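You operate a simulated robot arm through the tools that you are given. There is no shell and no other tool. Be economical: measure what you need, move in short steps, check, and stop when the job is done.

The job below is to be done with a simulated two-armed robot. You get a single attempt, and the scene is never put back.

TASK
On the workbench top, fold the grey cloth in half and then in half again.

It is judged by the outcome, as a careful person would: the job done as asked, and still so three seconds after it is handed in. It fails if anything else is knocked over, pushed out of place, dropped, spilled or broken. Flat cloth is picked up by pressing the open fingertips on it (5 to 10 N) and closing them slowly along it; thin cloth reads only 2 to 8 mm in the jaws.

THE ROBOT
Two 7-joint arms with two-finger parallel grippers on one trunk, on a base that drives. Base frame: it is fixed to the floor where the robot stands at the start and does not move with it; the origin is under the middle of the robot, x ahead of it, y to its left, z up; the surface under the hand at the start is at about z = 800. Readings come in mm, degrees, newtons and seconds.
The left shoulder is at the start at [70, 163, 1095], the right one opposite. With the tool pointing down near the work surface each hand reaches from about 400 to 880 mm from the robot's upright axis, wherever it stands, measured 20 degrees to its own side. Places, roughly: workbench top [600, 400, 800]. Payload 3.43 kg a hand.
Tool frame (each hand has its own): the origin (TCP) lies between the finger pads and is the grasp point; the fingertips stand 34 mm ahead of it; z points along the fingers, y is the line along which they close. The gripper opens to 128 mm. The fingers are 24 mm wide and 12 mm thick; the gripper's body (48 by 130 mm) begins 96 mm behind the TCP.
Orientation is that of the tool frame in the base frame, as a unit quaternion [w, x, y, z]. With the fingers straight down and closing along the base's y, the tool's x points along the base's -x, its y along +y and its z along -z.

THE INTERFACE
- The arms move only by the tool servo_tool. It takes "left_motion", "right_motion" or both (then of equal length, played together; a hand with none holds still); each is a list of rows, each a list of 7 numbers: the finger opening in mm, from 0 to 128, then the shift along the tool's x, y, z in units of 400 mm (1.0 is 400 mm), then the turn, a rotation vector about the tool's x, y, z in units of 60 degrees (1.0 is 60 degrees). In form: [[gripper, tx, ty, tz, wx, wy, wz], ...]. A call has 1 to 20 rows; each row is the pose to reach, as a shift and turn from the pose commanded when the call began, along the tool's axes at that moment. A call with a number of a shift or a turn outside -1 to 1 is refused whole. Rows are played at 5 a second. More than 50 mm and 8.6 degrees between two rows, or a gripper value outside its range, and nothing of the call is played. Where a pose cannot be reached the arm comes as near as it can. A force on the tool above 40 N (or 10 N above the force at the start of the call, whichever is more), or a blocked arm, ends the call early, and 0.2 s more pass. The fingers move at their own pace (about 153 mm/s each) and stop on an object; they squeeze with about 36 N. The grip force told is the motor's: it shows also when the fingers shut on nothing. Time passes only in rows, and 0.2 s behind the last, so rows that repeat a pose let the fingers close. It gives the time, the measured TCP pose, the force on the tool (base axes), the opening and the grip force at its end, in the units of the frame above (readings bear some noise), with the torque about the TCP (base axes, N m) and any sound that the robot's microphone picked up, and new pictures: "views" is both (left out), scene, wrist or none (wrist: the cameras of the hands that moved).
- Cameras (640 x 400 px; columns grow to the right, rows downward): "scene" is now at [126.1, 28.5, 1306.4]; the picture's right is [0.37, -0.93, 0.00], its down [-0.68, -0.27, -0.68] and it looks along [0.63, 0.25, -0.73] (base axes); focal length 291 px, centre (320, 200). "left" rides on the left gripper at [76, 11, -160] in its tool frame; the picture's right is [-0.15, 0.99, 0.00], its down [-0.88, -0.13, -0.46] and it looks along [-0.45, -0.07, 0.89] (tool axes); focal length 234 px, centre (320, 200). "right" rides on the right gripper at [76, -11, -160] in its tool frame; the picture's right is [0.15, 0.99, 0.00], its down [-0.88, 0.13, -0.46] and it looks along [-0.45, 0.07, 0.89] (tool axes); focal length 234 px, centre (320, 200). There is no depth. A picture from a camera that has moved, and an enlarged one, comes with that camera's place and axes in the base frame and with its lens.
- raise_lower(by): slides the trunk up (or, below 0, down) by that many mm; the arms and the scene camera ride with it, the base frame stays. It gives what a move gives, with no picture.
- drive_base(legs): drives the robot by 1 to 6 legs, each [ahead, left, turn to the left] in mm, mm and degrees, along the robot's own axes; the way and the turn of a leg run together, so that a leg with both is an arc; at most 1500 mm and 180 degrees a leg. The arms and the cameras ride along, it lands a little off, and it stops where it bumps. It gives what a move gives, and a new picture of the scene camera.
- aim_head(pan, tilt): turns the head with the scene camera to pan (to the left, within 86 degrees either way) and tilt (down, from -29 to 69), counted from straight ahead of the robot. It gives what a move gives, and a new picture of the scene camera.
- inspect(camera, box): a new picture of the part [left, top, right, bottom] of that camera's present view, enlarged. It takes no simulated time.
- job_done(): hands the job in; it is judged then, once.

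Work in short steps. Places have to be worked out from the pictures, the camera data and where the tool is seen: move nearer, look again, correct. Check each grasp and each placing, and mend what went wrong. You have 120 turns and 260 pictures in all, those below and enlarged ones among them. Open the grippers and draw the arms clear of the work before you hand the job in, unless the task says otherwise; then end with one line.

The tools are called after "Call:" by a JSON object that holds its "fn" and its "kwargs". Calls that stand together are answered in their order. servo_tool: Moves the arms, as the interface text tells. Its arguments: {"type":"object","properties":{"left_motion":{"type":"array","items":{"type":"array","items":{"type":"number"}}},"right_motion":{"type":"array","items":{"type":"array","items":{"type":"number"}}},"views":{"type":"string","enum":["both","scene","wrist","none"]}},"required":[]} The other tools are called the same way: raise_lower (by) slides the trunk up or down; drive_base (legs) drives the base; aim_head (pan, tilt) turns the head that bears the scene camera; inspect (camera, box) takes an enlarged picture of a part of a camera's view; job_done () hands the job in.

At the start:

```text
t: 0.0
left_eef_pos: [482.0, 361.8, 944.6]
left_tool_rot: [0.0, 0.0, 1.0, 0.0]
left_force: [0.8, -0.1, 0.0]
left_torque: [-0.01, 0.05, 0.01]
left_width: 127.9
left_grip_force: 0.1
right_eef_pos: [664.4, -69.2, 1000.7]
right_tool_rot: [0.0, -0.001, 1.0, -0.001]
right_force: [0.8, -1.4, 0.9]
right_torque: [-0.01, -0.02, 0.04]
right_width: 128.0
right_grip_force: 0.0
trunk travel left (down, up): [-575.0, 365.0]
robot x, y, heading: [-2.4, -2.0, 0.1]
head pan, tilt: [21.6, 46.9]
```

scene: 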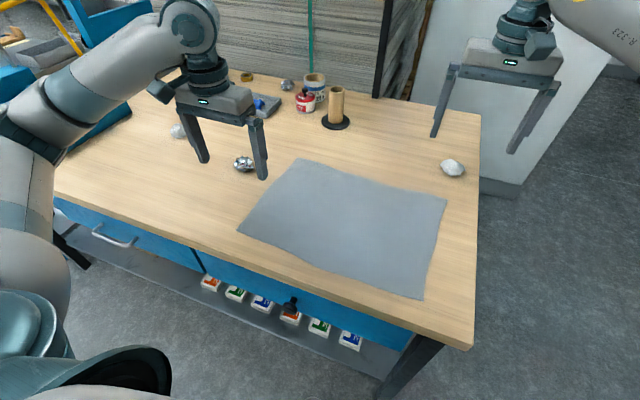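
right: 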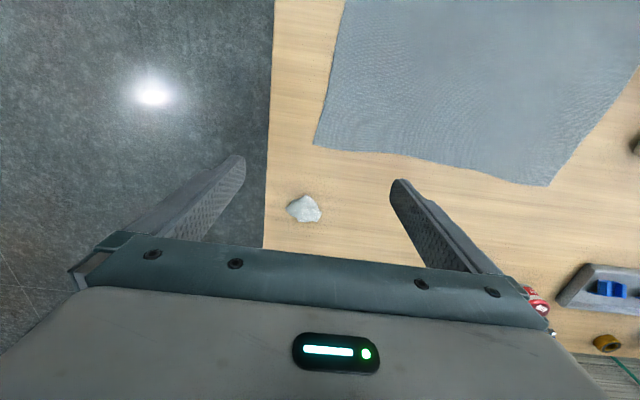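
left: 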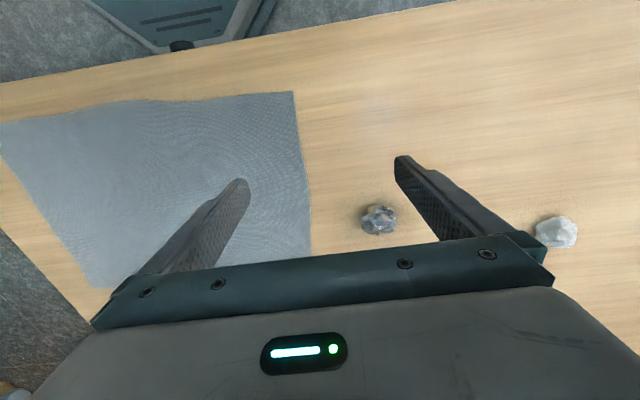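

The cloth corners work out to A far-left (687,321), B far-right (677,-77), C near-right (405,-62) and D near-left (413,337). I'll bring both hands above the near corners with the jaws partly open.

Call:
{"fn": "servo_tool", "kwargs": {"left_motion": [[40, 0.02, -0.018, 0.027, 0, 0, 0], [40, 0.04, -0.037, 0.053, 0, 0, 0], [40, 0.06, -0.055, 0.08, 0, 0, 0], [40, 0.08, -0.074, 0.107, 0, 0, 0], [40, 0.1, -0.092, 0.133, 0, 0, 0], [40, 0.12, -0.11, 0.16, 0, 0, 0], [40, 0.14, -0.13, 0.187, 0, 0, 0]], "right_motion": [[40, 0.088, 0.011, 0.047, 0, 0, 0], [40, 0.176, 0.023, 0.093, 0, 0, 0], [40, 0.264, 0.034, 0.14, 0, 0, 0], [40, 0.351, 0.046, 0.187, 0, 0, 0], [40, 0.44, 0.057, 0.233, 0, 0, 0], [40, 0.53, 0.069, 0.28, 0, 0, 0], [40, 0.616, 0.08, 0.327, 0, 0, 0]]}}

```text
t: 1.6
left_eef_pos: [425.2, 309.0, 868.5]
left_tool_rot: [-0.001, 0.0, 1.0, 0.0]
left_force: [-0.3, -0.8, 0.7]
left_torque: [0.02, -0.02, 0.03]
left_width: 39.8
left_grip_force: 0.0
right_eef_pos: [416.1, -35.5, 867.6]
right_tool_rot: [0.0, 0.002, 1.0, 0.0]
right_force: [-0.3, -0.2, 0.3]
right_torque: [0.02, -0.01, -0.02]
right_width: 39.9
right_grip_force: 0.1
trunk travel left (down, up): [-575.0, 365.0]
robot x, y, heading: [-1.8, 1.2, 0.2]
head pan, tilt: [21.6, 46.9]
camera scene: at [126.0, 28.7, 1306.5], right [0.37, -0.93, 0.0], down [-0.68, -0.27, -0.68], along [0.63, 0.25, -0.73], focal length 291 px, centre (320, 200)
camera right: at [339.6, -46.4, 1029.6], right [-0.15, 0.99, 0.0], down [0.88, 0.13, 0.46], along [0.45, 0.07, -0.89], focal length 234 px, centre (320, 200)
camera left: at [349.9, 321.4, 1028.1], right [0.15, 0.99, 0.0], down [0.88, -0.13, 0.46], along [0.45, -0.07, -0.89], focal length 234 px, centre (320, 200)
```

scene: 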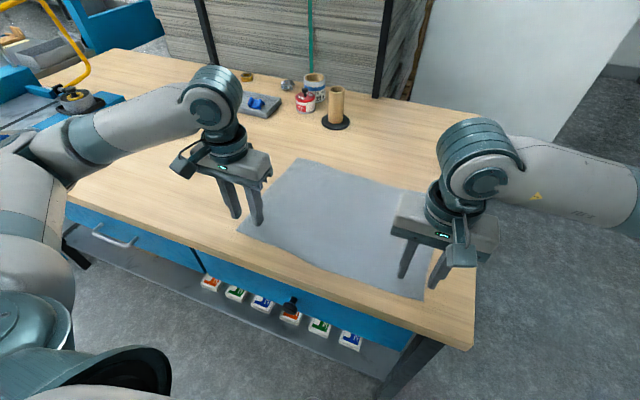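
right: 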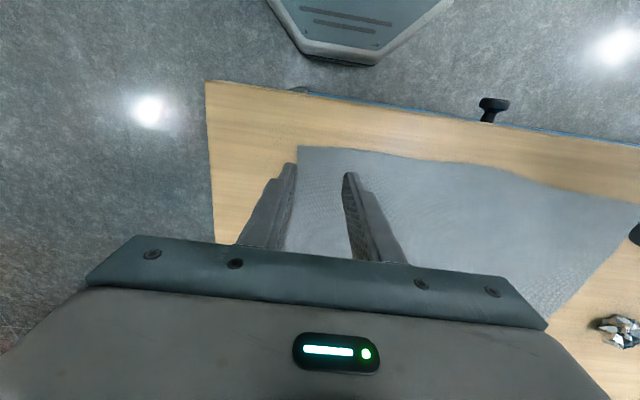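
left: 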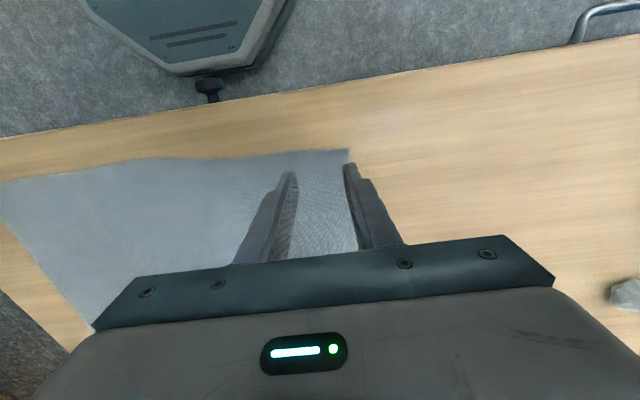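

Both hands are close, but the right outer finger would land off the cloth. I'll shift both slightly inward and descend until nearly touching.

Call:
{"fn": "servo_tool", "kwargs": {"left_motion": [[36, -0.005, -0.012, 0.02, 0, 0, 0], [36, -0.005, -0.012, 0.05, 0, 0, 0], [36, -0.005, -0.012, 0.07, 0, 0, 0], [36, -0.005, -0.012, 0.08, 0, 0, 0]], "right_motion": [[36, 0.002, 0.027, 0.02, 0, 0, 0], [36, 0.002, 0.027, 0.05, 0, 0, 0], [36, 0.002, 0.027, 0.07, 0, 0, 0], [36, 0.002, 0.027, 0.08, 0, 0, 0]], "views": "wrist"}}

```text
t: 2.6
left_eef_pos: [427.4, 305.3, 835.8]
left_tool_rot: [0.0, 0.0, 1.0, 0.0]
left_force: [1.4, -1.2, -0.4]
left_torque: [0.04, 0.0, 0.01]
left_width: 35.9
left_grip_force: 0.1
right_eef_pos: [415.4, -25.9, 837.8]
right_tool_rot: [0.0, 0.0, 1.0, 0.0]
right_force: [-0.8, -1.1, -0.7]
right_torque: [0.0, -0.01, -0.01]
right_width: 36.2
right_grip_force: 0.1
trunk travel left (down, up): [-575.0, 365.0]
robot x, y, heading: [-1.2, 1.8, -0.1]
head pan, tilt: [21.6, 46.9]
camera right: at [339.4, -36.9, 998.6], right [-0.15, 0.99, 0.0], down [0.88, 0.13, 0.46], along [0.45, 0.07, -0.89], focal length 234 px, centre (320, 200)
camera left: at [352.2, 317.3, 996.0], right [0.15, 0.99, 0.0], down [0.88, -0.13, 0.46], along [0.45, -0.07, -0.89], focal length 234 px, centre (320, 200)
```

right: 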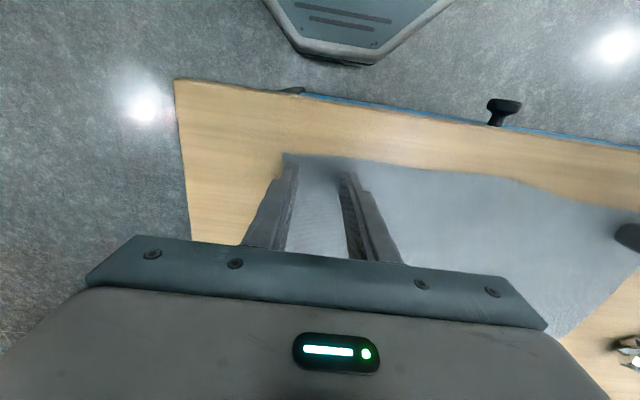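
left: 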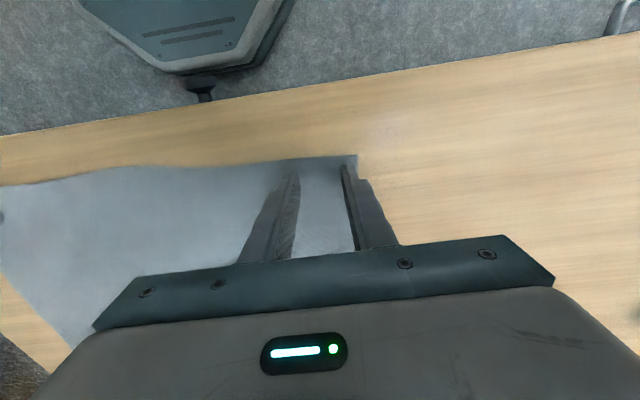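

Fingertips are well placed on both corners, just above contact. Pressing down by a few mm to see the force.

Call:
{"fn": "servo_tool", "kwargs": {"left_motion": [[36, 0, 0, 0.005, 0, 0, 0], [36, 0, 0, 0.0085, 0, 0, 0]], "right_motion": [[36, 0, 0, 0.005, 0, 0, 0], [36, 0, 0, 0.0085, 0, 0, 0]], "views": "none"}}

```text
t: 3.2
left_eef_pos: [428.7, 305.5, 835.5]
left_tool_rot: [0.003, 0.0, 1.0, 0.001]
left_force: [3.4, 0.7, 22.4]
left_torque: [0.17, 0.06, -0.09]
left_width: 35.8
left_grip_force: 0.1
right_eef_pos: [415.7, -27.3, 835.9]
right_tool_rot: [0.001, -0.001, 1.0, 0.002]
right_force: [0.1, 1.8, 2.0]
right_torque: [0.01, -0.02, 0.01]
right_width: 35.8
right_grip_force: 0.0
trunk travel left (down, up): [-575.0, 365.0]
robot x, y, heading: [-1.0, 1.3, -0.3]
head pan, tilt: [21.6, 46.9]
```

Left presses at 22 N, right only 2 N; I'll back the left off 2 mm and add 1.2 mm on the right.

Call:
{"fn": "servo_tool", "kwargs": {"left_motion": [[36, 0, 0, -0.005, 0, 0, 0], [36, 0, 0, -0.005, 0, 0, 0]], "right_motion": [[36, 0, 0, 0.003, 0, 0, 0], [36, 0, 0, 0.003, 0, 0, 0]], "views": "none"}}

```text
t: 3.8
left_eef_pos: [425.0, 306.4, 836.2]
left_tool_rot: [0.0, 0.0, 1.0, 0.0]
left_force: [0.8, 1.2, 0.5]
left_torque: [0.02, 0.02, -0.03]
left_width: 35.8
left_grip_force: 0.0
right_eef_pos: [415.1, -26.7, 835.5]
right_tool_rot: [0.003, 0.0, 1.0, 0.0]
right_force: [-1.6, -5.6, 30.3]
right_torque: [-0.47, 0.17, 0.02]
right_width: 36.0
right_grip_force: 0.1
trunk travel left (down, up): [-575.0, 365.0]
robot x, y, heading: [-1.3, -3.0, -0.2]
head pan, tilt: [21.6, 46.9]
```

Very stiff contact: left down 0.8 mm, right up 0.8 mm.

Call:
{"fn": "servo_tool", "kwargs": {"left_motion": [[36, 0, 0, 0.002, 0, 0, 0], [36, 0, 0, 0.002, 0, 0, 0]], "right_motion": [[36, 0, 0, -0.002, 0, 0, 0], [36, 0, 0, -0.002, 0, 0, 0]], "views": "none"}}

```text
t: 4.4
left_eef_pos: [426.3, 304.5, 835.4]
left_tool_rot: [0.001, 0.0, 1.0, 0.0]
left_force: [-1.7, 1.0, 3.5]
left_torque: [0.04, 0.07, -0.02]
left_width: 36.0
left_grip_force: 0.0
right_eef_pos: [415.4, -26.8, 835.4]
right_tool_rot: [0.002, 0.0, 1.0, 0.001]
right_force: [2.4, -7.2, 37.0]
right_torque: [-0.58, 0.07, 0.11]
right_width: 36.0
right_grip_force: 0.1
trunk travel left (down, up): [-575.0, 365.0]
robot x, y, heading: [-1.4, -1.1, 0.0]
head pan, tilt: [21.6, 46.9]
```

Left is 3.5 N; right still heavy, so up 1.6 mm more there and left 0.3 mm down.

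Call:
{"fn": "servo_tool", "kwargs": {"left_motion": [[36, 0, 0, 0.0008, 0, 0, 0], [36, 0, 0, 0.0008, 0, 0, 0]], "right_motion": [[36, 0, 0, -0.004, 0, 0, 0], [36, 0, 0, -0.004, 0, 0, 0]], "views": "none"}}

```text
t: 5.0
left_eef_pos: [426.3, 305.2, 835.3]
left_tool_rot: [0.001, 0.0, 1.0, 0.0]
left_force: [-3.3, 1.1, 18.5]
left_torque: [0.12, 0.22, 0.02]
left_width: 35.9
left_grip_force: 0.0
right_eef_pos: [413.7, -25.9, 836.1]
right_tool_rot: [0.0, 0.0, 1.0, 0.0]
right_force: [2.1, 0.2, 8.8]
right_torque: [-0.07, -0.06, 0.05]
right_width: 36.0
right_grip_force: 0.2
trunk travel left (down, up): [-575.0, 365.0]
robot x, y, heading: [4.8, -3.0, 0.0]
head pan, tilt: [21.6, 46.9]
```

Right is at 9 N. I'll ease the left 0.6 mm and close both slowly.

Call:
{"fn": "servo_tool", "kwargs": {"left_motion": [[36, 0, 0, -0.0015, 0, 0, 0], [32, 0, 0, -0.0015, 0, 0, 0], [28, 0, 0, -0.0015, 0, 0, 0], [24, 0, 0, -0.0015, 0, 0, 0], [20, 0, 0, -0.0015, 0, 0, 0], [16, 0, 0, -0.0015, 0, 0, 0], [12, 0, 0, -0.0015, 0, 0, 0], [8, 0, 0, -0.0015, 0, 0, 0], [4, 0, 0, -0.0015, 0, 0, 0], [0, 0, 0, -0.0015, 0, 0, 0], [0, 0, 0, -0.0015, 0, 0, 0]], "right_motion": [[36, 0, 0, 0, 0, 0, 0], [32, 0, 0, 0, 0, 0, 0], [28, 0, 0, 0, 0, 0, 0], [24, 0, 0, 0, 0, 0, 0], [20, 0, 0, 0, 0, 0, 0], [16, 0, 0, 0, 0, 0, 0], [12, 0, 0, 0, 0, 0, 0], [8, 0, 0, 0, 0, 0, 0], [4, 0, 0, 0, 0, 0, 0], [0, 0, 0, 0, 0, 0, 0], [0, 0, 0, 0, 0, 0, 0]]}}

```text
t: 7.4
left_eef_pos: [427.0, 305.1, 835.3]
left_tool_rot: [0.001, 0.0, 1.0, 0.0]
left_force: [0.4, 1.4, 21.8]
left_torque: [0.15, 0.07, 0.0]
left_width: 6.4
left_grip_force: 36.6
right_eef_pos: [415.5, -27.1, 836.6]
right_tool_rot: [0.001, -0.001, 1.0, 0.0]
right_force: [0.8, 1.1, -0.2]
right_torque: [-0.04, 0.01, 0.02]
right_width: 0.0
right_grip_force: 32.8
trunk travel left (down, up): [-575.0, 365.0]
robot x, y, heading: [0.2, 1.0, 0.1]
head pan, tilt: [21.6, 46.9]
camera scene: at [124.5, 27.6, 1306.6], right [0.37, -0.93, 0.0], down [-0.68, -0.27, -0.68], along [0.64, 0.25, -0.73], focal length 291 px, centre (320, 200)
camera right: at [338.1, -38.2, 996.9], right [-0.15, 0.99, 0.0], down [0.88, 0.13, 0.46], along [0.45, 0.07, -0.89], focal length 234 px, centre (320, 200)
camera left: at [351.1, 316.8, 995.1], right [0.15, 0.99, 0.0], down [0.88, -0.13, 0.46], along [0.45, -0.07, -0.89], focal length 234 px, centre (320, 200)
```

scene: 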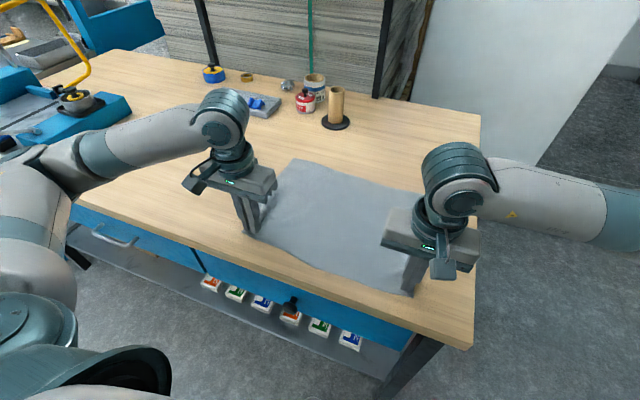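
right: 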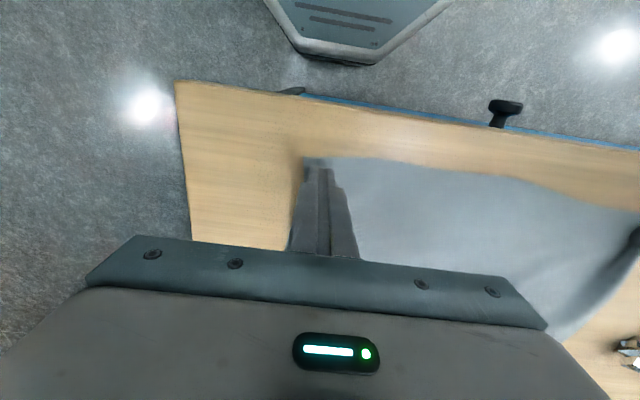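
left: 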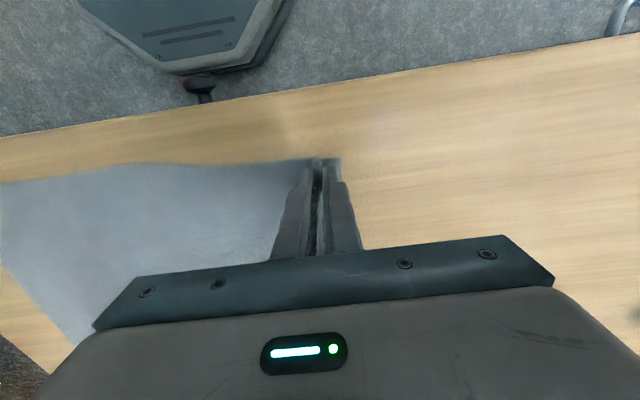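

Left holds the cloth at 6.4 mm; right slipped shut empty. I'll lift the right slightly, reopen, shift 12 mm inward and press again.

Call:
{"fn": "servo_tool", "kwargs": {"right_motion": [[0, 0, 0, -0.015, 0, 0, 0], [34, 0, 0.03, -0.015, 0, 0, 0], [34, 0, 0.03, -0.015, 0, 0, 0], [34, 0, 0.03, 0, 0, 0, 0], [34, 0, 0.03, 0.004, 0, 0, 0], [34, 0, 0.03, 0.004, 0, 0, 0]], "views": "wrist"}}

```text
t: 8.8
left_eef_pos: [425.5, 305.4, 835.3]
left_tool_rot: [0.0, 0.0, 1.0, 0.0]
left_force: [3.3, -0.1, 13.7]
left_torque: [0.04, -0.04, -0.02]
left_width: 6.2
left_grip_force: 36.0
right_eef_pos: [414.1, -15.5, 836.1]
right_tool_rot: [0.002, 0.001, 1.0, 0.001]
right_force: [-1.8, -1.6, 21.5]
right_torque: [-0.36, 0.17, -0.05]
right_width: 34.2
right_grip_force: 0.3
trunk travel left (down, up): [-575.0, 365.0]
robot x, y, heading: [-0.3, 2.3, -0.0]
head pan, tilt: [21.6, 46.9]
camera right: at [337.5, -26.3, 995.9], right [-0.15, 0.99, 0.0], down [0.88, 0.13, 0.46], along [0.45, 0.07, -0.89], focal length 234 px, centre (320, 200)
```

right: 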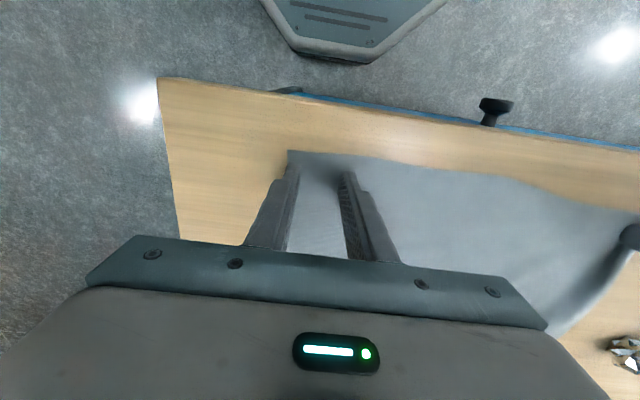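

About 21 N, similar to what worked on the left. Closing slowly.

Call:
{"fn": "servo_tool", "kwargs": {"right_motion": [[30, 0, 0, -0.0005, 0, 0, 0], [26, 0, 0, -0.0005, 0, 0, 0], [22, 0, 0, -0.0005, 0, 0, 0], [18, 0, 0, -0.0005, 0, 0, 0], [14, 0, 0, -0.0005, 0, 0, 0], [10, 0, 0, -0.0005, 0, 0, 0], [6, 0, 0, -0.0005, 0, 0, 0], [2, 0, 0, -0.0005, 0, 0, 0], [0, 0, 0, -0.0005, 0, 0, 0], [0, 0, 0, -0.0005, 0, 0, 0]], "views": "wrist"}}

```text
t: 11.0
left_eef_pos: [426.5, 304.5, 835.5]
left_tool_rot: [0.001, -0.001, 1.0, -0.001]
left_force: [1.5, -2.9, 6.0]
left_torque: [-0.09, 0.03, -0.04]
left_width: 6.1
left_grip_force: 35.7
right_eef_pos: [415.3, -15.5, 836.3]
right_tool_rot: [0.001, 0.0, 1.0, 0.001]
right_force: [2.9, 2.9, 38.8]
right_torque: [-0.06, 0.1, -0.02]
right_width: 2.2
right_grip_force: 35.8
trunk travel left (down, up): [-575.0, 365.0]
robot x, y, heading: [-0.0, 2.2, 0.2]
head pan, tilt: [21.6, 46.9]
camera right: at [337.1, -25.7, 995.8], right [-0.15, 0.99, 0.0], down [0.88, 0.13, 0.46], along [0.45, 0.07, -0.89], focal length 234 px, centre (320, 200)
```

right: 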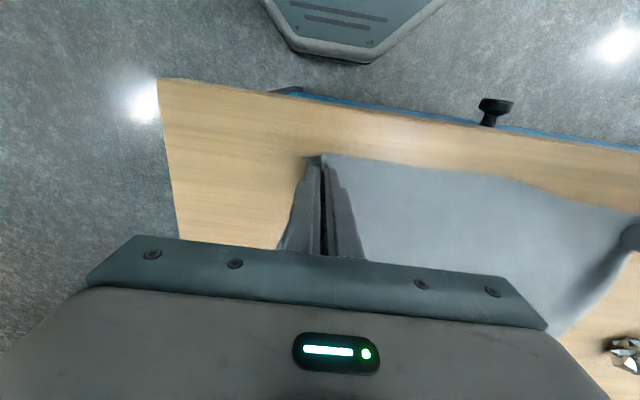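

Right now reads 2.2 mm, so it has cloth. Lifting both 40 mm to check.

Call:
{"fn": "servo_tool", "kwargs": {"left_motion": [[0, 0, 0, -0.02, 0, 0, 0], [0, 0, 0, -0.05, 0, 0, 0], [0, 0, 0, -0.08, 0, 0, 0], [0, 0, 0, -0.1, 0, 0, 0]], "right_motion": [[0, 0, 0, -0.02, 0, 0, 0], [0, 0, 0, -0.05, 0, 0, 0], [0, 0, 0, -0.08, 0, 0, 0], [0, 0, 0, -0.1, 0, 0, 0]]}}

```text
t: 12.0
left_eef_pos: [426.3, 304.3, 874.9]
left_tool_rot: [0.0, 0.0, 1.0, 0.0]
left_force: [-0.1, -2.1, -0.1]
left_torque: [-0.06, 0.0, 0.0]
left_width: 6.1
left_grip_force: 35.6
right_eef_pos: [415.3, -15.2, 875.2]
right_tool_rot: [0.0, -0.001, 1.0, 0.0]
right_force: [0.2, 1.1, 0.5]
right_torque: [0.02, 0.01, 0.0]
right_width: 1.9
right_grip_force: 35.9
trunk travel left (down, up): [-575.0, 365.0]
robot x, y, heading: [3.0, 0.9, 0.1]
head pan, tilt: [21.6, 46.9]
camera scene: at [125.6, 28.5, 1306.3], right [0.37, -0.93, 0.0], down [-0.68, -0.27, -0.68], along [0.64, 0.25, -0.73], focal length 291 px, centre (320, 200)
camera right: at [338.7, -26.4, 1035.3], right [-0.15, 0.99, 0.0], down [0.88, 0.13, 0.46], along [0.45, 0.07, -0.89], focal length 234 px, centre (320, 200)
camera left: at [351.2, 316.7, 1034.9], right [0.15, 0.99, 0.0], down [0.88, -0.13, 0.46], along [0.45, -0.07, -0.89], focal length 234 px, centre (320, 200)
```

scene: 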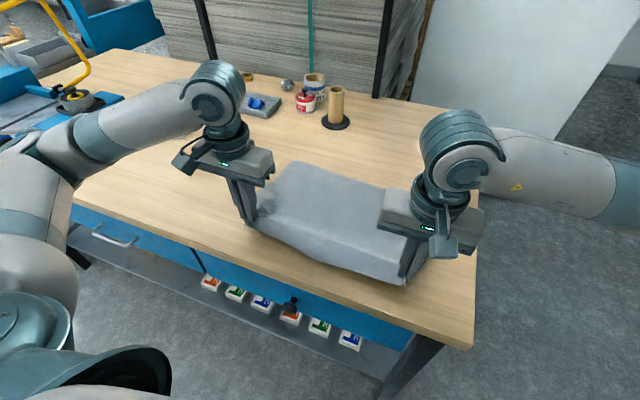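
right: 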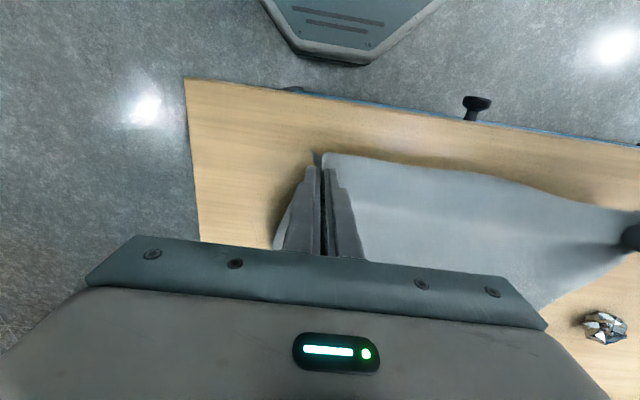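
left: 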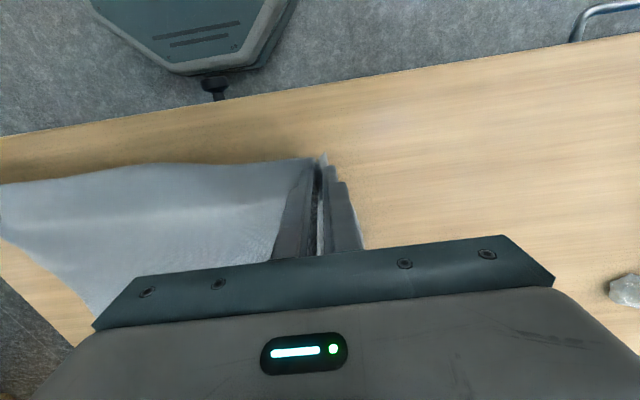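

Both corners are held. Now carry both corners in an arc to the far edge, with a small y shift to match the cloth's skew and a little spread for tension.

Call:
{"fn": "servo_tool", "kwargs": {"left_motion": [[0, -0.025, 0.005, -0.05, 0, 0, 0], [0, -0.0625, 0.01, -0.095, 0, 0, 0], [0, -0.1125, 0.005, -0.13, 0, 0, 0], [0, -0.1625, 0, -0.155, 0, 0, 0], [0, -0.2125, -0.005, -0.17, 0, 0, 0], [0, -0.2625, -0.008, -0.175, 0, 0, 0], [0, -0.3125, -0.012, -0.175, 0, 0, 0], [0, -0.3625, -0.015, -0.165, 0, 0, 0], [0, -0.4125, -0.018, -0.145, 0, 0, 0], [0, -0.4625, -0.021, -0.115, 0, 0, 0], [0, -0.5125, -0.024, -0.075, 0, 0, 0], [0, -0.55, -0.026, -0.035, 0, 0, 0], [0, -0.5825, -0.028, 0.005, 0, 0, 0], [0, -0.605, -0.03, 0.045, 0, 0, 0], [0, -0.62, -0.03, 0.07, 0, 0, 0], [0, -0.62, -0.03, 0.08, 0, 0, 0]], "right_motion": [[0, -0.025, -0.01, -0.05, 0, 0, 0], [0, -0.0625, -0.02, -0.095, 0, 0, 0], [0, -0.1125, -0.025, -0.13, 0, 0, 0], [0, -0.1625, -0.03, -0.155, 0, 0, 0], [0, -0.2125, -0.034, -0.17, 0, 0, 0], [0, -0.2625, -0.038, -0.175, 0, 0, 0], [0, -0.3125, -0.042, -0.175, 0, 0, 0], [0, -0.3625, -0.045, -0.165, 0, 0, 0], [0, -0.4125, -0.048, -0.145, 0, 0, 0], [0, -0.4625, -0.051, -0.115, 0, 0, 0], [0, -0.5125, -0.054, -0.075, 0, 0, 0], [0, -0.55, -0.056, -0.035, 0, 0, 0], [0, -0.5825, -0.058, 0.005, 0, 0, 0], [0, -0.605, -0.06, 0.045, 0, 0, 0], [0, -0.62, -0.06, 0.07, 0, 0, 0], [0, -0.62, -0.06, 0.08, 0, 0, 0]]}}

```text
t: 15.4
left_eef_pos: [675.7, 293.5, 843.3]
left_tool_rot: [0.0, -0.001, 1.0, 0.0]
left_force: [-0.8, -14.3, 0.1]
left_torque: [-0.51, 0.03, -0.09]
left_width: 6.6
left_grip_force: 36.7
right_eef_pos: [663.1, -37.8, 842.5]
right_tool_rot: [0.0, 0.0, 1.0, -0.001]
right_force: [0.7, 13.3, 0.1]
right_torque: [0.52, -0.04, 0.0]
right_width: 2.0
right_grip_force: 35.7
trunk travel left (down, up): [-575.0, 365.0]
robot x, y, heading: [-1.8, -2.3, -0.1]
head pan, tilt: [21.6, 46.9]
camera scene: at [126.0, 28.5, 1306.4], right [0.37, -0.93, 0.0], down [-0.68, -0.27, -0.68], along [0.63, 0.25, -0.73], focal length 291 px, centre (320, 200)
camera right: at [586.9, -49.2, 1003.1], right [-0.15, 0.99, 0.0], down [0.88, 0.13, 0.46], along [0.45, 0.07, -0.89], focal length 234 px, centre (320, 200)
camera left: at [599.5, 304.5, 1003.7], right [0.15, 0.99, 0.0], down [0.88, -0.13, 0.46], along [0.45, -0.07, -0.89], focal length 234 px, centre (320, 200)
```

scene: 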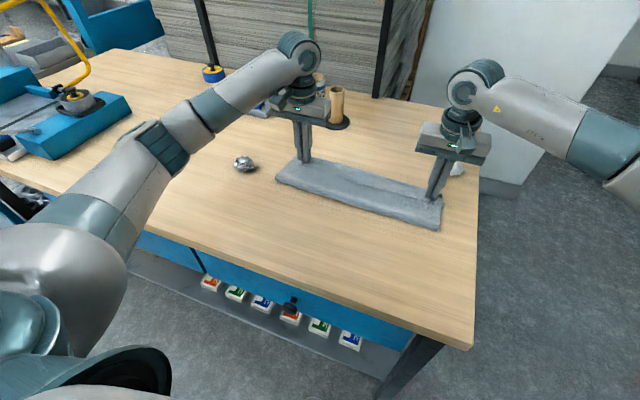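
right: 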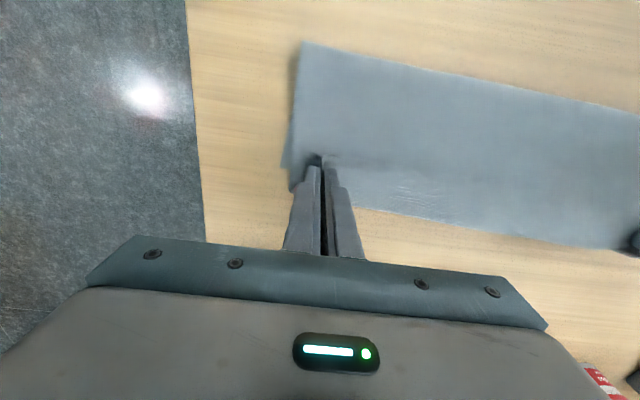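
left: 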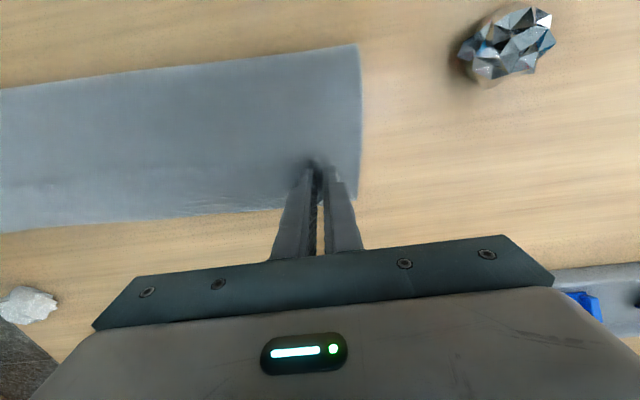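

A clean fold. Relax tension slightly, lower, open gently and lift away.

Call:
{"fn": "servo_tool", "kwargs": {"left_motion": [[0, 0, -0.01, 0.005, 0, 0, 0], [0, 0, -0.01, 0.01, 0, 0, 0], [8, 0, -0.01, 0.01, 0, 0, 0], [14, 0, -0.01, 0.01, 0, 0, 0], [20, 0, -0.01, 0.008, 0, 0, 0], [24, 0, -0.01, 0, 0, 0, 0], [26, 0, -0.01, -0.02, 0, 0, 0], [26, 0, -0.01, -0.07, 0, 0, 0], [26, 0, -0.01, -0.15, 0, 0, 0]], "right_motion": [[0, 0, 0.01, 0.005, 0, 0, 0], [0, 0, 0.01, 0.01, 0, 0, 0], [8, 0, 0.01, 0.01, 0, 0, 0], [14, 0, 0.01, 0.01, 0, 0, 0], [20, 0, 0.01, 0.008, 0, 0, 0], [24, 0, 0.01, 0, 0, 0, 0], [26, 0, 0.01, -0.02, 0, 0, 0], [26, 0, 0.01, -0.07, 0, 0, 0], [26, 0, 0.01, -0.15, 0, 0, 0]]}}

```text
t: 17.4
left_eef_pos: [674.6, 289.9, 904.9]
left_tool_rot: [0.001, 0.0, 1.0, 0.0]
left_force: [0.3, 1.1, -0.1]
left_torque: [0.03, -0.03, -0.01]
left_width: 26.0
left_grip_force: 0.1
right_eef_pos: [661.4, -36.0, 903.0]
right_tool_rot: [0.0, 0.0, 1.0, 0.001]
right_force: [1.0, -0.9, -0.2]
right_torque: [-0.01, -0.03, -0.06]
right_width: 25.8
right_grip_force: 0.1
trunk travel left (down, up): [-575.0, 365.0]
robot x, y, heading: [-0.2, 3.3, 0.3]
head pan, tilt: [21.6, 46.9]
camera scene: at [124.6, 28.3, 1306.4], right [0.37, -0.93, 0.0], down [-0.68, -0.27, -0.68], along [0.64, 0.25, -0.73], focal length 291 px, centre (320, 200)
camera right: at [585.0, -46.4, 1064.4], right [-0.15, 0.99, 0.0], down [0.88, 0.13, 0.46], along [0.45, 0.07, -0.89], focal length 234 px, centre (320, 200)
camera left: at [599.3, 301.0, 1064.6], right [0.15, 0.99, 0.0], down [0.88, -0.13, 0.46], along [0.45, -0.07, -0.89], focal length 234 px, centre (320, 200)
```

scene: 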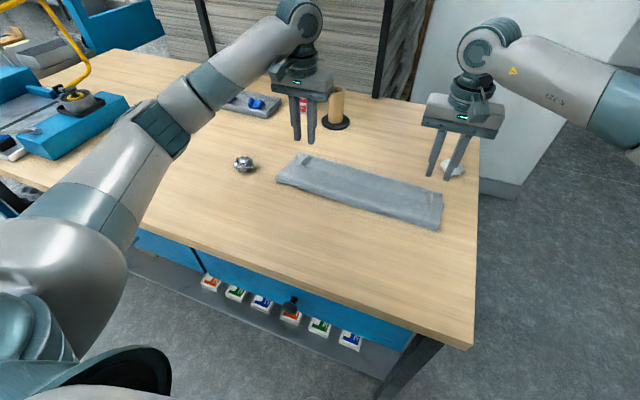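
right: 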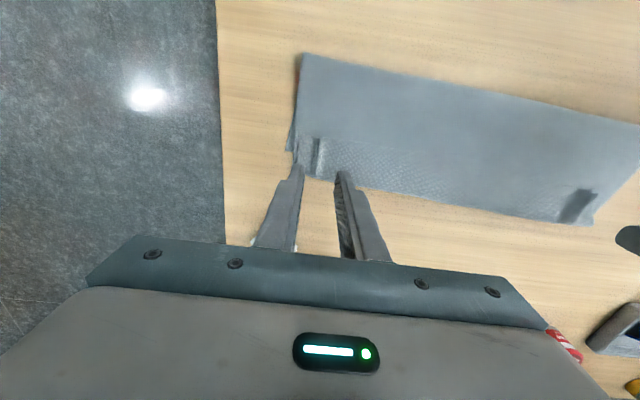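
left: 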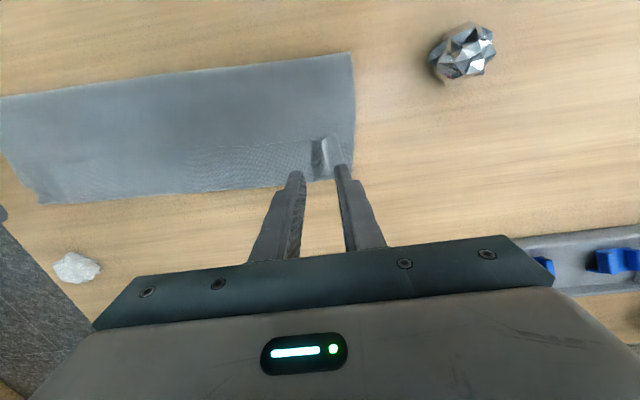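

First fold done. Let me inspect the layers' alignment closely.

Call:
{"fn": "inspect", "kwargs": {"camera": "left", "box": [0, 30, 400, 280]}}

Call:
{"fn": "inspect", "kwargs": {"camera": "right", "box": [240, 30, 640, 280]}}

```text
1.60 times, centred on (200, 155) of left
camera zoom: at [599.3, 301.0, 1064.6], right [0.15, 0.99, 0.0], down [0.88, -0.13, 0.46], along [0.45, -0.07, -0.89], focal length 375 px, centre (512, 272)
```

zoom: 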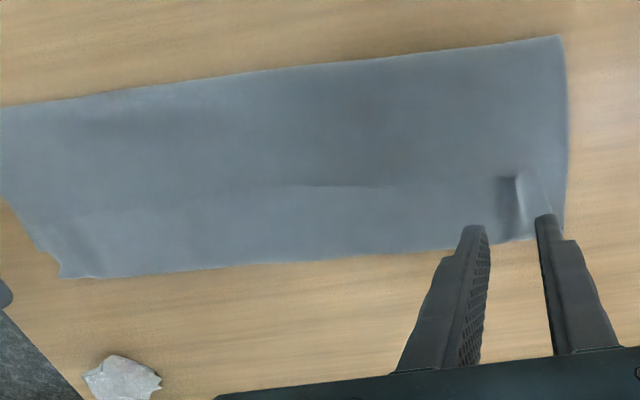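

```text
1.60 times, centred on (440, 155) of right
camera zoom: at [585.0, -46.4, 1064.4], right [-0.15, 0.99, 0.0], down [0.88, 0.13, 0.46], along [0.45, 0.07, -0.89], focal length 375 px, centre (128, 272)
```

zoom: 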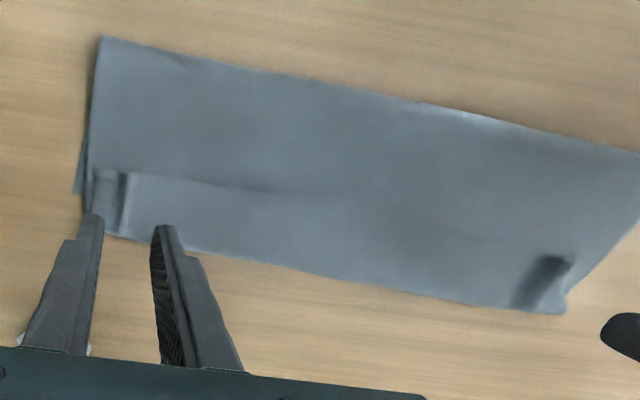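

The layers look close but a faint line and a protruding bottom corner need checking. I'll move the hands up and forward for a clear view of the far edge.

Call:
{"fn": "servo_tool", "kwargs": {"left_motion": [[26, 0.02, 0.0, -0.08, 0, 0, 0], [26, 0.02, 0.02, -0.16, 0, 0, 0], [26, 0, 0.02, -0.2, 0, 0, 0], [26, -0.08, 0.02, -0.22, 0, 0, 0]], "right_motion": [[26, 0.0, 0, -0.08, 0, 0, 0], [26, -0.05, 0, -0.16, 0, 0, 0], [26, -0.15, 0, -0.2, 0, 0, 0], [26, -0.25, 0, -0.2, 0, 0, 0]]}}

```text
t: 18.4
left_eef_pos: [709.4, 296.9, 990.5]
left_tool_rot: [-0.001, 0.0, 1.0, 0.0]
left_force: [-0.7, 0.2, -0.4]
left_torque: [-0.04, 0.04, -0.03]
left_width: 26.0
left_grip_force: 0.1
right_eef_pos: [765.8, -33.6, 981.3]
right_tool_rot: [-0.001, -0.001, 1.0, 0.0]
right_force: [0.0, -0.2, 0.1]
right_torque: [0.02, 0.01, -0.01]
right_width: 25.9
right_grip_force: 0.1
trunk travel left (down, up): [-575.0, 365.0]
robot x, y, heading: [-0.7, -0.9, 0.1]
head pan, tilt: [21.6, 46.9]
camera scene: at [127.7, 28.8, 1306.1], right [0.37, -0.93, 0.0], down [-0.68, -0.27, -0.68], along [0.63, 0.25, -0.73], focal length 291 px, centre (320, 200)
camera right: at [689.6, -44.9, 1141.6], right [-0.15, 0.99, 0.0], down [0.88, 0.13, 0.45], along [0.45, 0.07, -0.89], focal length 234 px, centre (320, 200)
camera left: at [634.5, 309.1, 1150.3], right [0.15, 0.99, 0.0], down [0.88, -0.13, 0.45], along [0.45, -0.07, -0.89], focal length 234 px, centre (320, 200)
```

scene: 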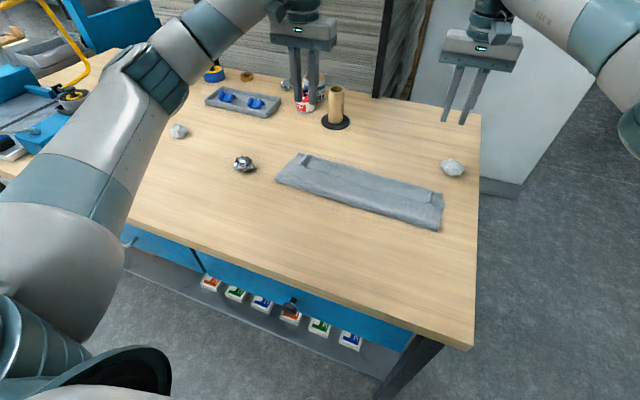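
right: 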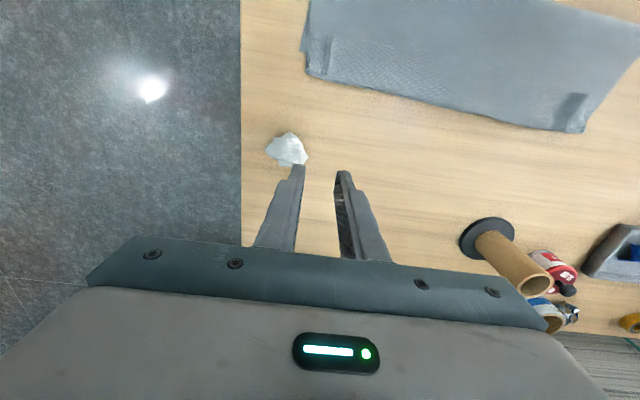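
left: 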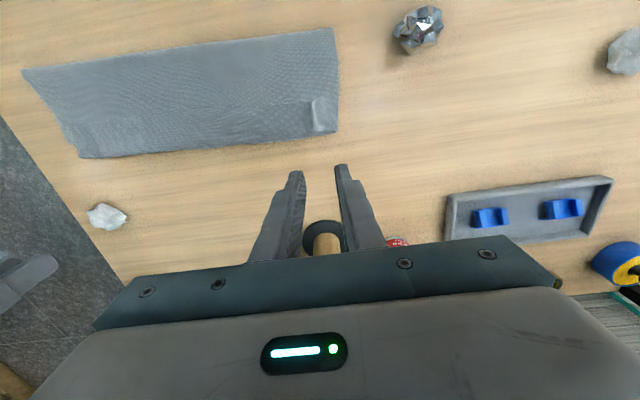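

Call:
{"fn": "inspect", "kwargs": {"camera": "right", "box": [280, 0, 480, 125]}}

Call:
{"fn": "inspect", "kwargs": {"camera": "left", "box": [0, 10, 360, 210]}}

Call:
{"fn": "inspect", "kwargs": {"camera": "scene", "box": [260, 130, 460, 255]}}

```text
3.20 times, centred on (380, 62) of right
camera zoom: at [689.6, -44.9, 1141.6], right [-0.15, 0.99, 0.0], down [0.88, 0.13, 0.45], along [0.45, 0.07, -0.89], focal length 749 px, centre (128, 640)
```

zoom: 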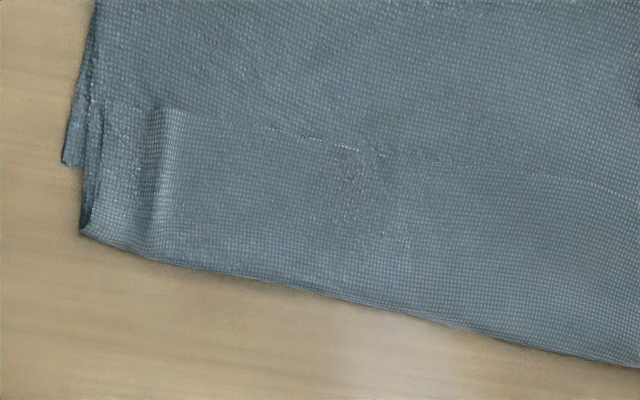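

```text
1.78 times, centred on (180, 110) of left
camera zoom: at [634.5, 309.1, 1150.3], right [0.15, 0.99, 0.0], down [0.88, -0.13, 0.45], along [0.45, -0.07, -0.89], focal length 416 px, centre (569, 360)
```

zoom: 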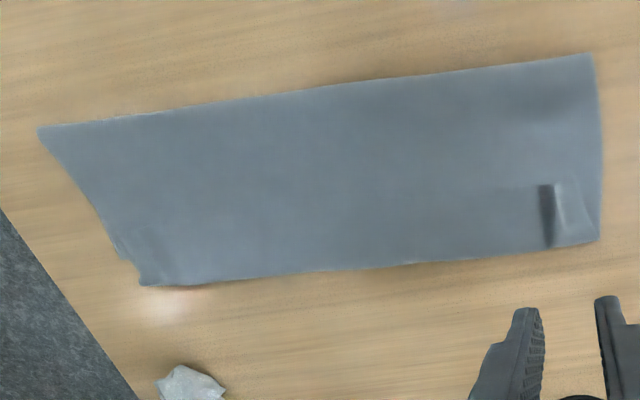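

```text
3.20 times, centred on (360, 192) of scene
camera zoom: at [127.7, 28.8, 1306.1], right [0.37, -0.93, 0.0], down [-0.68, -0.27, -0.68], along [0.63, 0.25, -0.73], focal length 930 px, centre (192, 224)
```

zoom: 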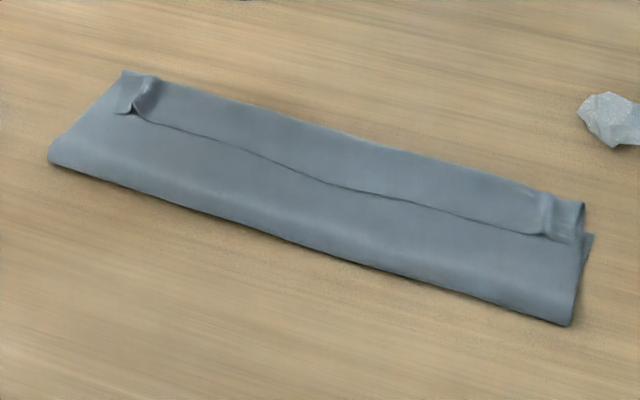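

Now it's clear: the pinched margin ended up doubled back (flap about 40 mm wide with its edge facing the robot), so the crease is off. The ridges stand up, so I'll re-grip them right at the free edge (small overlap), unfold, and refold with a high release. Moving above the ridges first.

Call:
{"fn": "servo_tool", "kwargs": {"left_motion": [[26, 0.05, -0.005, 0.06, 0, 0, 0], [26, 0.1, -0.012, 0.15, 0, 0, 0], [26, 0.133, -0.017, 0.25, 0, 0, 0], [26, 0.133, -0.017, 0.34, 0, 0, 0]], "right_motion": [[26, 0.1, 0, 0.05, 0, 0, 0], [26, 0.21, 0, 0.1, 0, 0, 0], [26, 0.31, 0, 0.16, 0, 0, 0], [26, 0.322, 0, 0.26, 0, 0, 0]]}}

Call:
{"fn": "inspect", "kwargs": {"camera": "scene", "box": [260, 100, 480, 240]}}

```text
t: 19.4
left_eef_pos: [654.1, 291.0, 854.7]
left_tool_rot: [-0.001, 0.0, 1.0, 0.0]
left_force: [0.2, -0.6, 0.4]
left_torque: [0.01, 0.04, 0.02]
left_width: 25.9
left_grip_force: 0.1
right_eef_pos: [635.1, -32.2, 874.9]
right_tool_rot: [-0.001, -0.001, 1.0, 0.0]
right_force: [-0.4, 0.0, -0.2]
right_torque: [0.01, 0.0, 0.01]
right_width: 26.1
right_grip_force: 0.1
trunk travel left (down, up): [-575.0, 365.0]
robot x, y, heading: [2.3, -0.3, 0.1]
head pan, tilt: [21.6, 46.9]
camera scene: at [128.1, 28.9, 1306.3], right [0.37, -0.93, 0.0], down [-0.68, -0.27, -0.68], along [0.63, 0.25, -0.73], focal length 291 px, centre (320, 200)
camera right: at [559.5, -43.2, 1036.5], right [-0.15, 0.99, 0.0], down [0.88, 0.13, 0.45], along [0.45, 0.07, -0.89], focal length 234 px, centre (320, 200)
camera left: at [580.3, 303.1, 1014.2], right [0.15, 0.99, 0.0], down [0.88, -0.13, 0.45], along [0.45, -0.07, -0.89], focal length 234 px, centre (320, 200)
```

scene: 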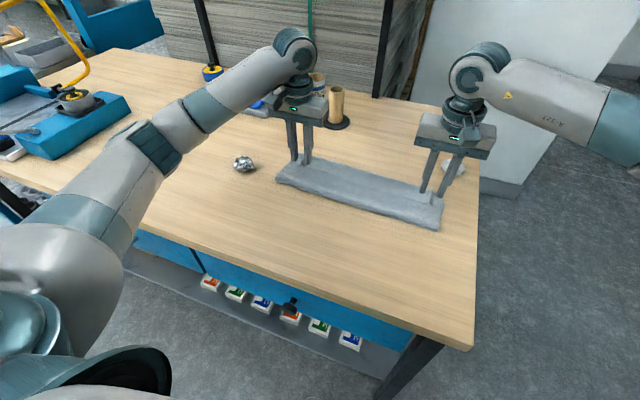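
right: 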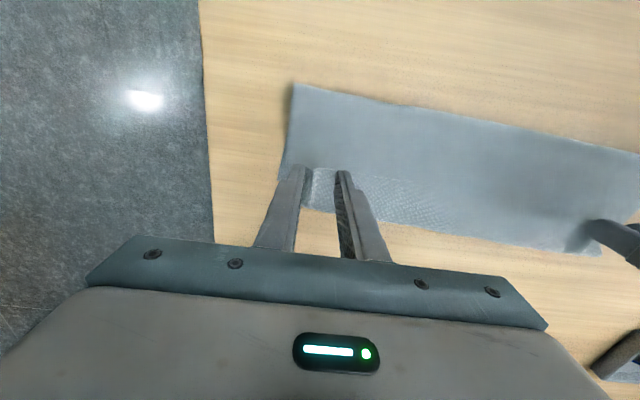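
left: 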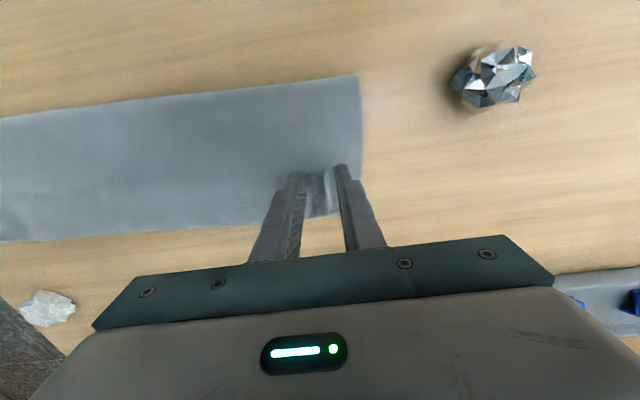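

```text
2.86 times, centred on (370, 170) of scene
camera zoom: at [128.1, 28.9, 1306.3], right [0.37, -0.93, 0.0], down [-0.68, -0.27, -0.68], along [0.63, 0.25, -0.73], focal length 830 px, centre (177, 286)
```

zoom: 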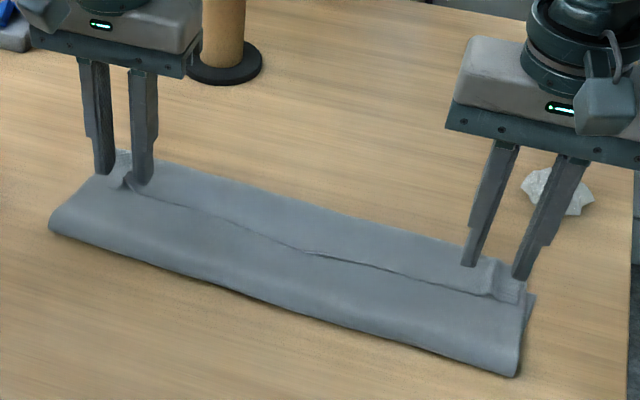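

The ridges sit between the fingers. Lowering to just above the lower layers and closing.

Call:
{"fn": "servo_tool", "kwargs": {"left_motion": [[26, 0, 0, 0.015, 0, 0, 0], [26, 0, 0, 0.03, 0, 0, 0], [26, 0, 0, 0.039, 0, 0, 0], [26, 0, 0, 0.039, 0, 0, 0], [20, 0, 0, 0.039, 0, 0, 0], [14, 0, 0, 0.039, 0, 0, 0], [8, 0, 0, 0.039, 0, 0, 0], [3, 0, 0, 0.039, 0, 0, 0], [0, 0, 0, 0.039, 0, 0, 0], [0, 0, 0, 0.039, 0, 0, 0]], "right_motion": [[26, 0, 0, 0.04, 0, 0, 0], [26, 0, 0, 0.08, 0, 0, 0], [26, 0, 0, 0.09, 0, 0, 0], [26, 0, 0, 0.09, 0, 0, 0], [20, 0, 0, 0.09, 0, 0, 0], [14, 0, 0, 0.09, 0, 0, 0], [8, 0, 0, 0.09, 0, 0, 0], [3, 0, 0, 0.09, 0, 0, 0], [0, 0, 0, 0.09, 0, 0, 0], [0, 0, 0, 0.09, 0, 0, 0]]}}

```text
t: 21.6
left_eef_pos: [654.3, 291.5, 838.7]
left_tool_rot: [0.0, -0.001, 1.0, 0.0]
left_force: [0.2, -3.6, -0.6]
left_torque: [-0.09, 0.03, -0.01]
left_width: 2.2
left_grip_force: 35.7
right_eef_pos: [634.1, -34.2, 840.4]
right_tool_rot: [0.0, -0.001, 1.0, 0.0]
right_force: [0.9, 2.8, -0.1]
right_torque: [0.11, 0.01, 0.0]
right_width: 1.6
right_grip_force: 35.9
trunk travel left (down, up): [-575.0, 365.0]
robot x, y, heading: [-1.7, -0.4, -0.0]
head pan, tilt: [21.6, 46.9]
camera scene: at [126.1, 28.5, 1306.4], right [0.37, -0.93, 0.0], down [-0.68, -0.27, -0.68], along [0.63, 0.25, -0.73], focal length 291 px, centre (320, 200)
camera right: at [558.1, -45.3, 1002.5], right [-0.15, 0.99, 0.0], down [0.88, 0.13, 0.46], along [0.45, 0.07, -0.89], focal length 234 px, centre (320, 200)
camera left: at [579.5, 302.8, 998.9], right [0.15, 0.99, 0.0], down [0.88, -0.13, 0.46], along [0.45, -0.07, -0.89], focal length 234 px, centre (320, 200)
```

scene: 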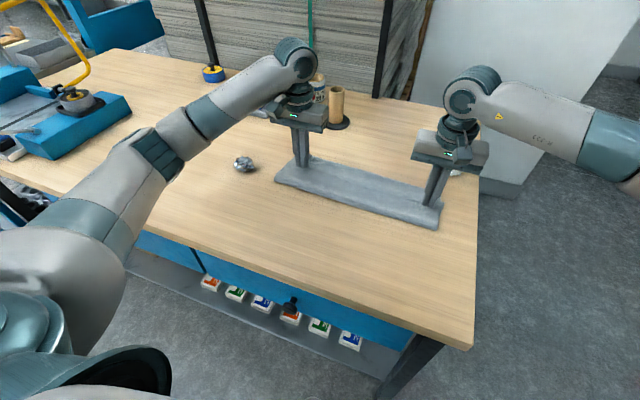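
right: 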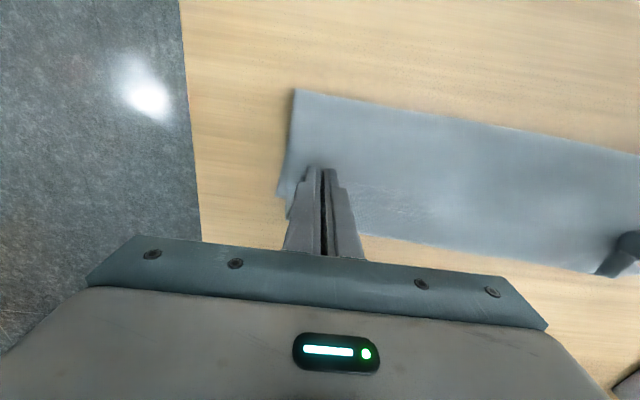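
left: 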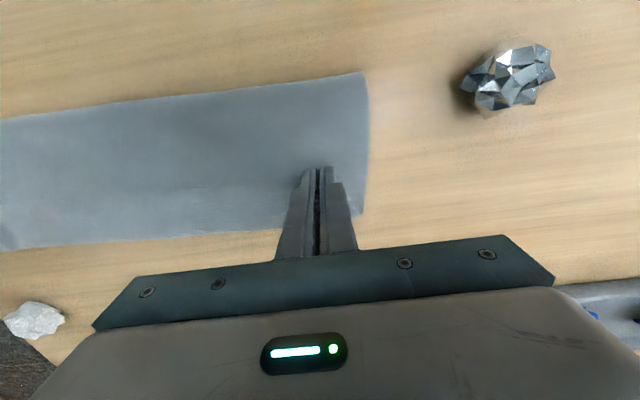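

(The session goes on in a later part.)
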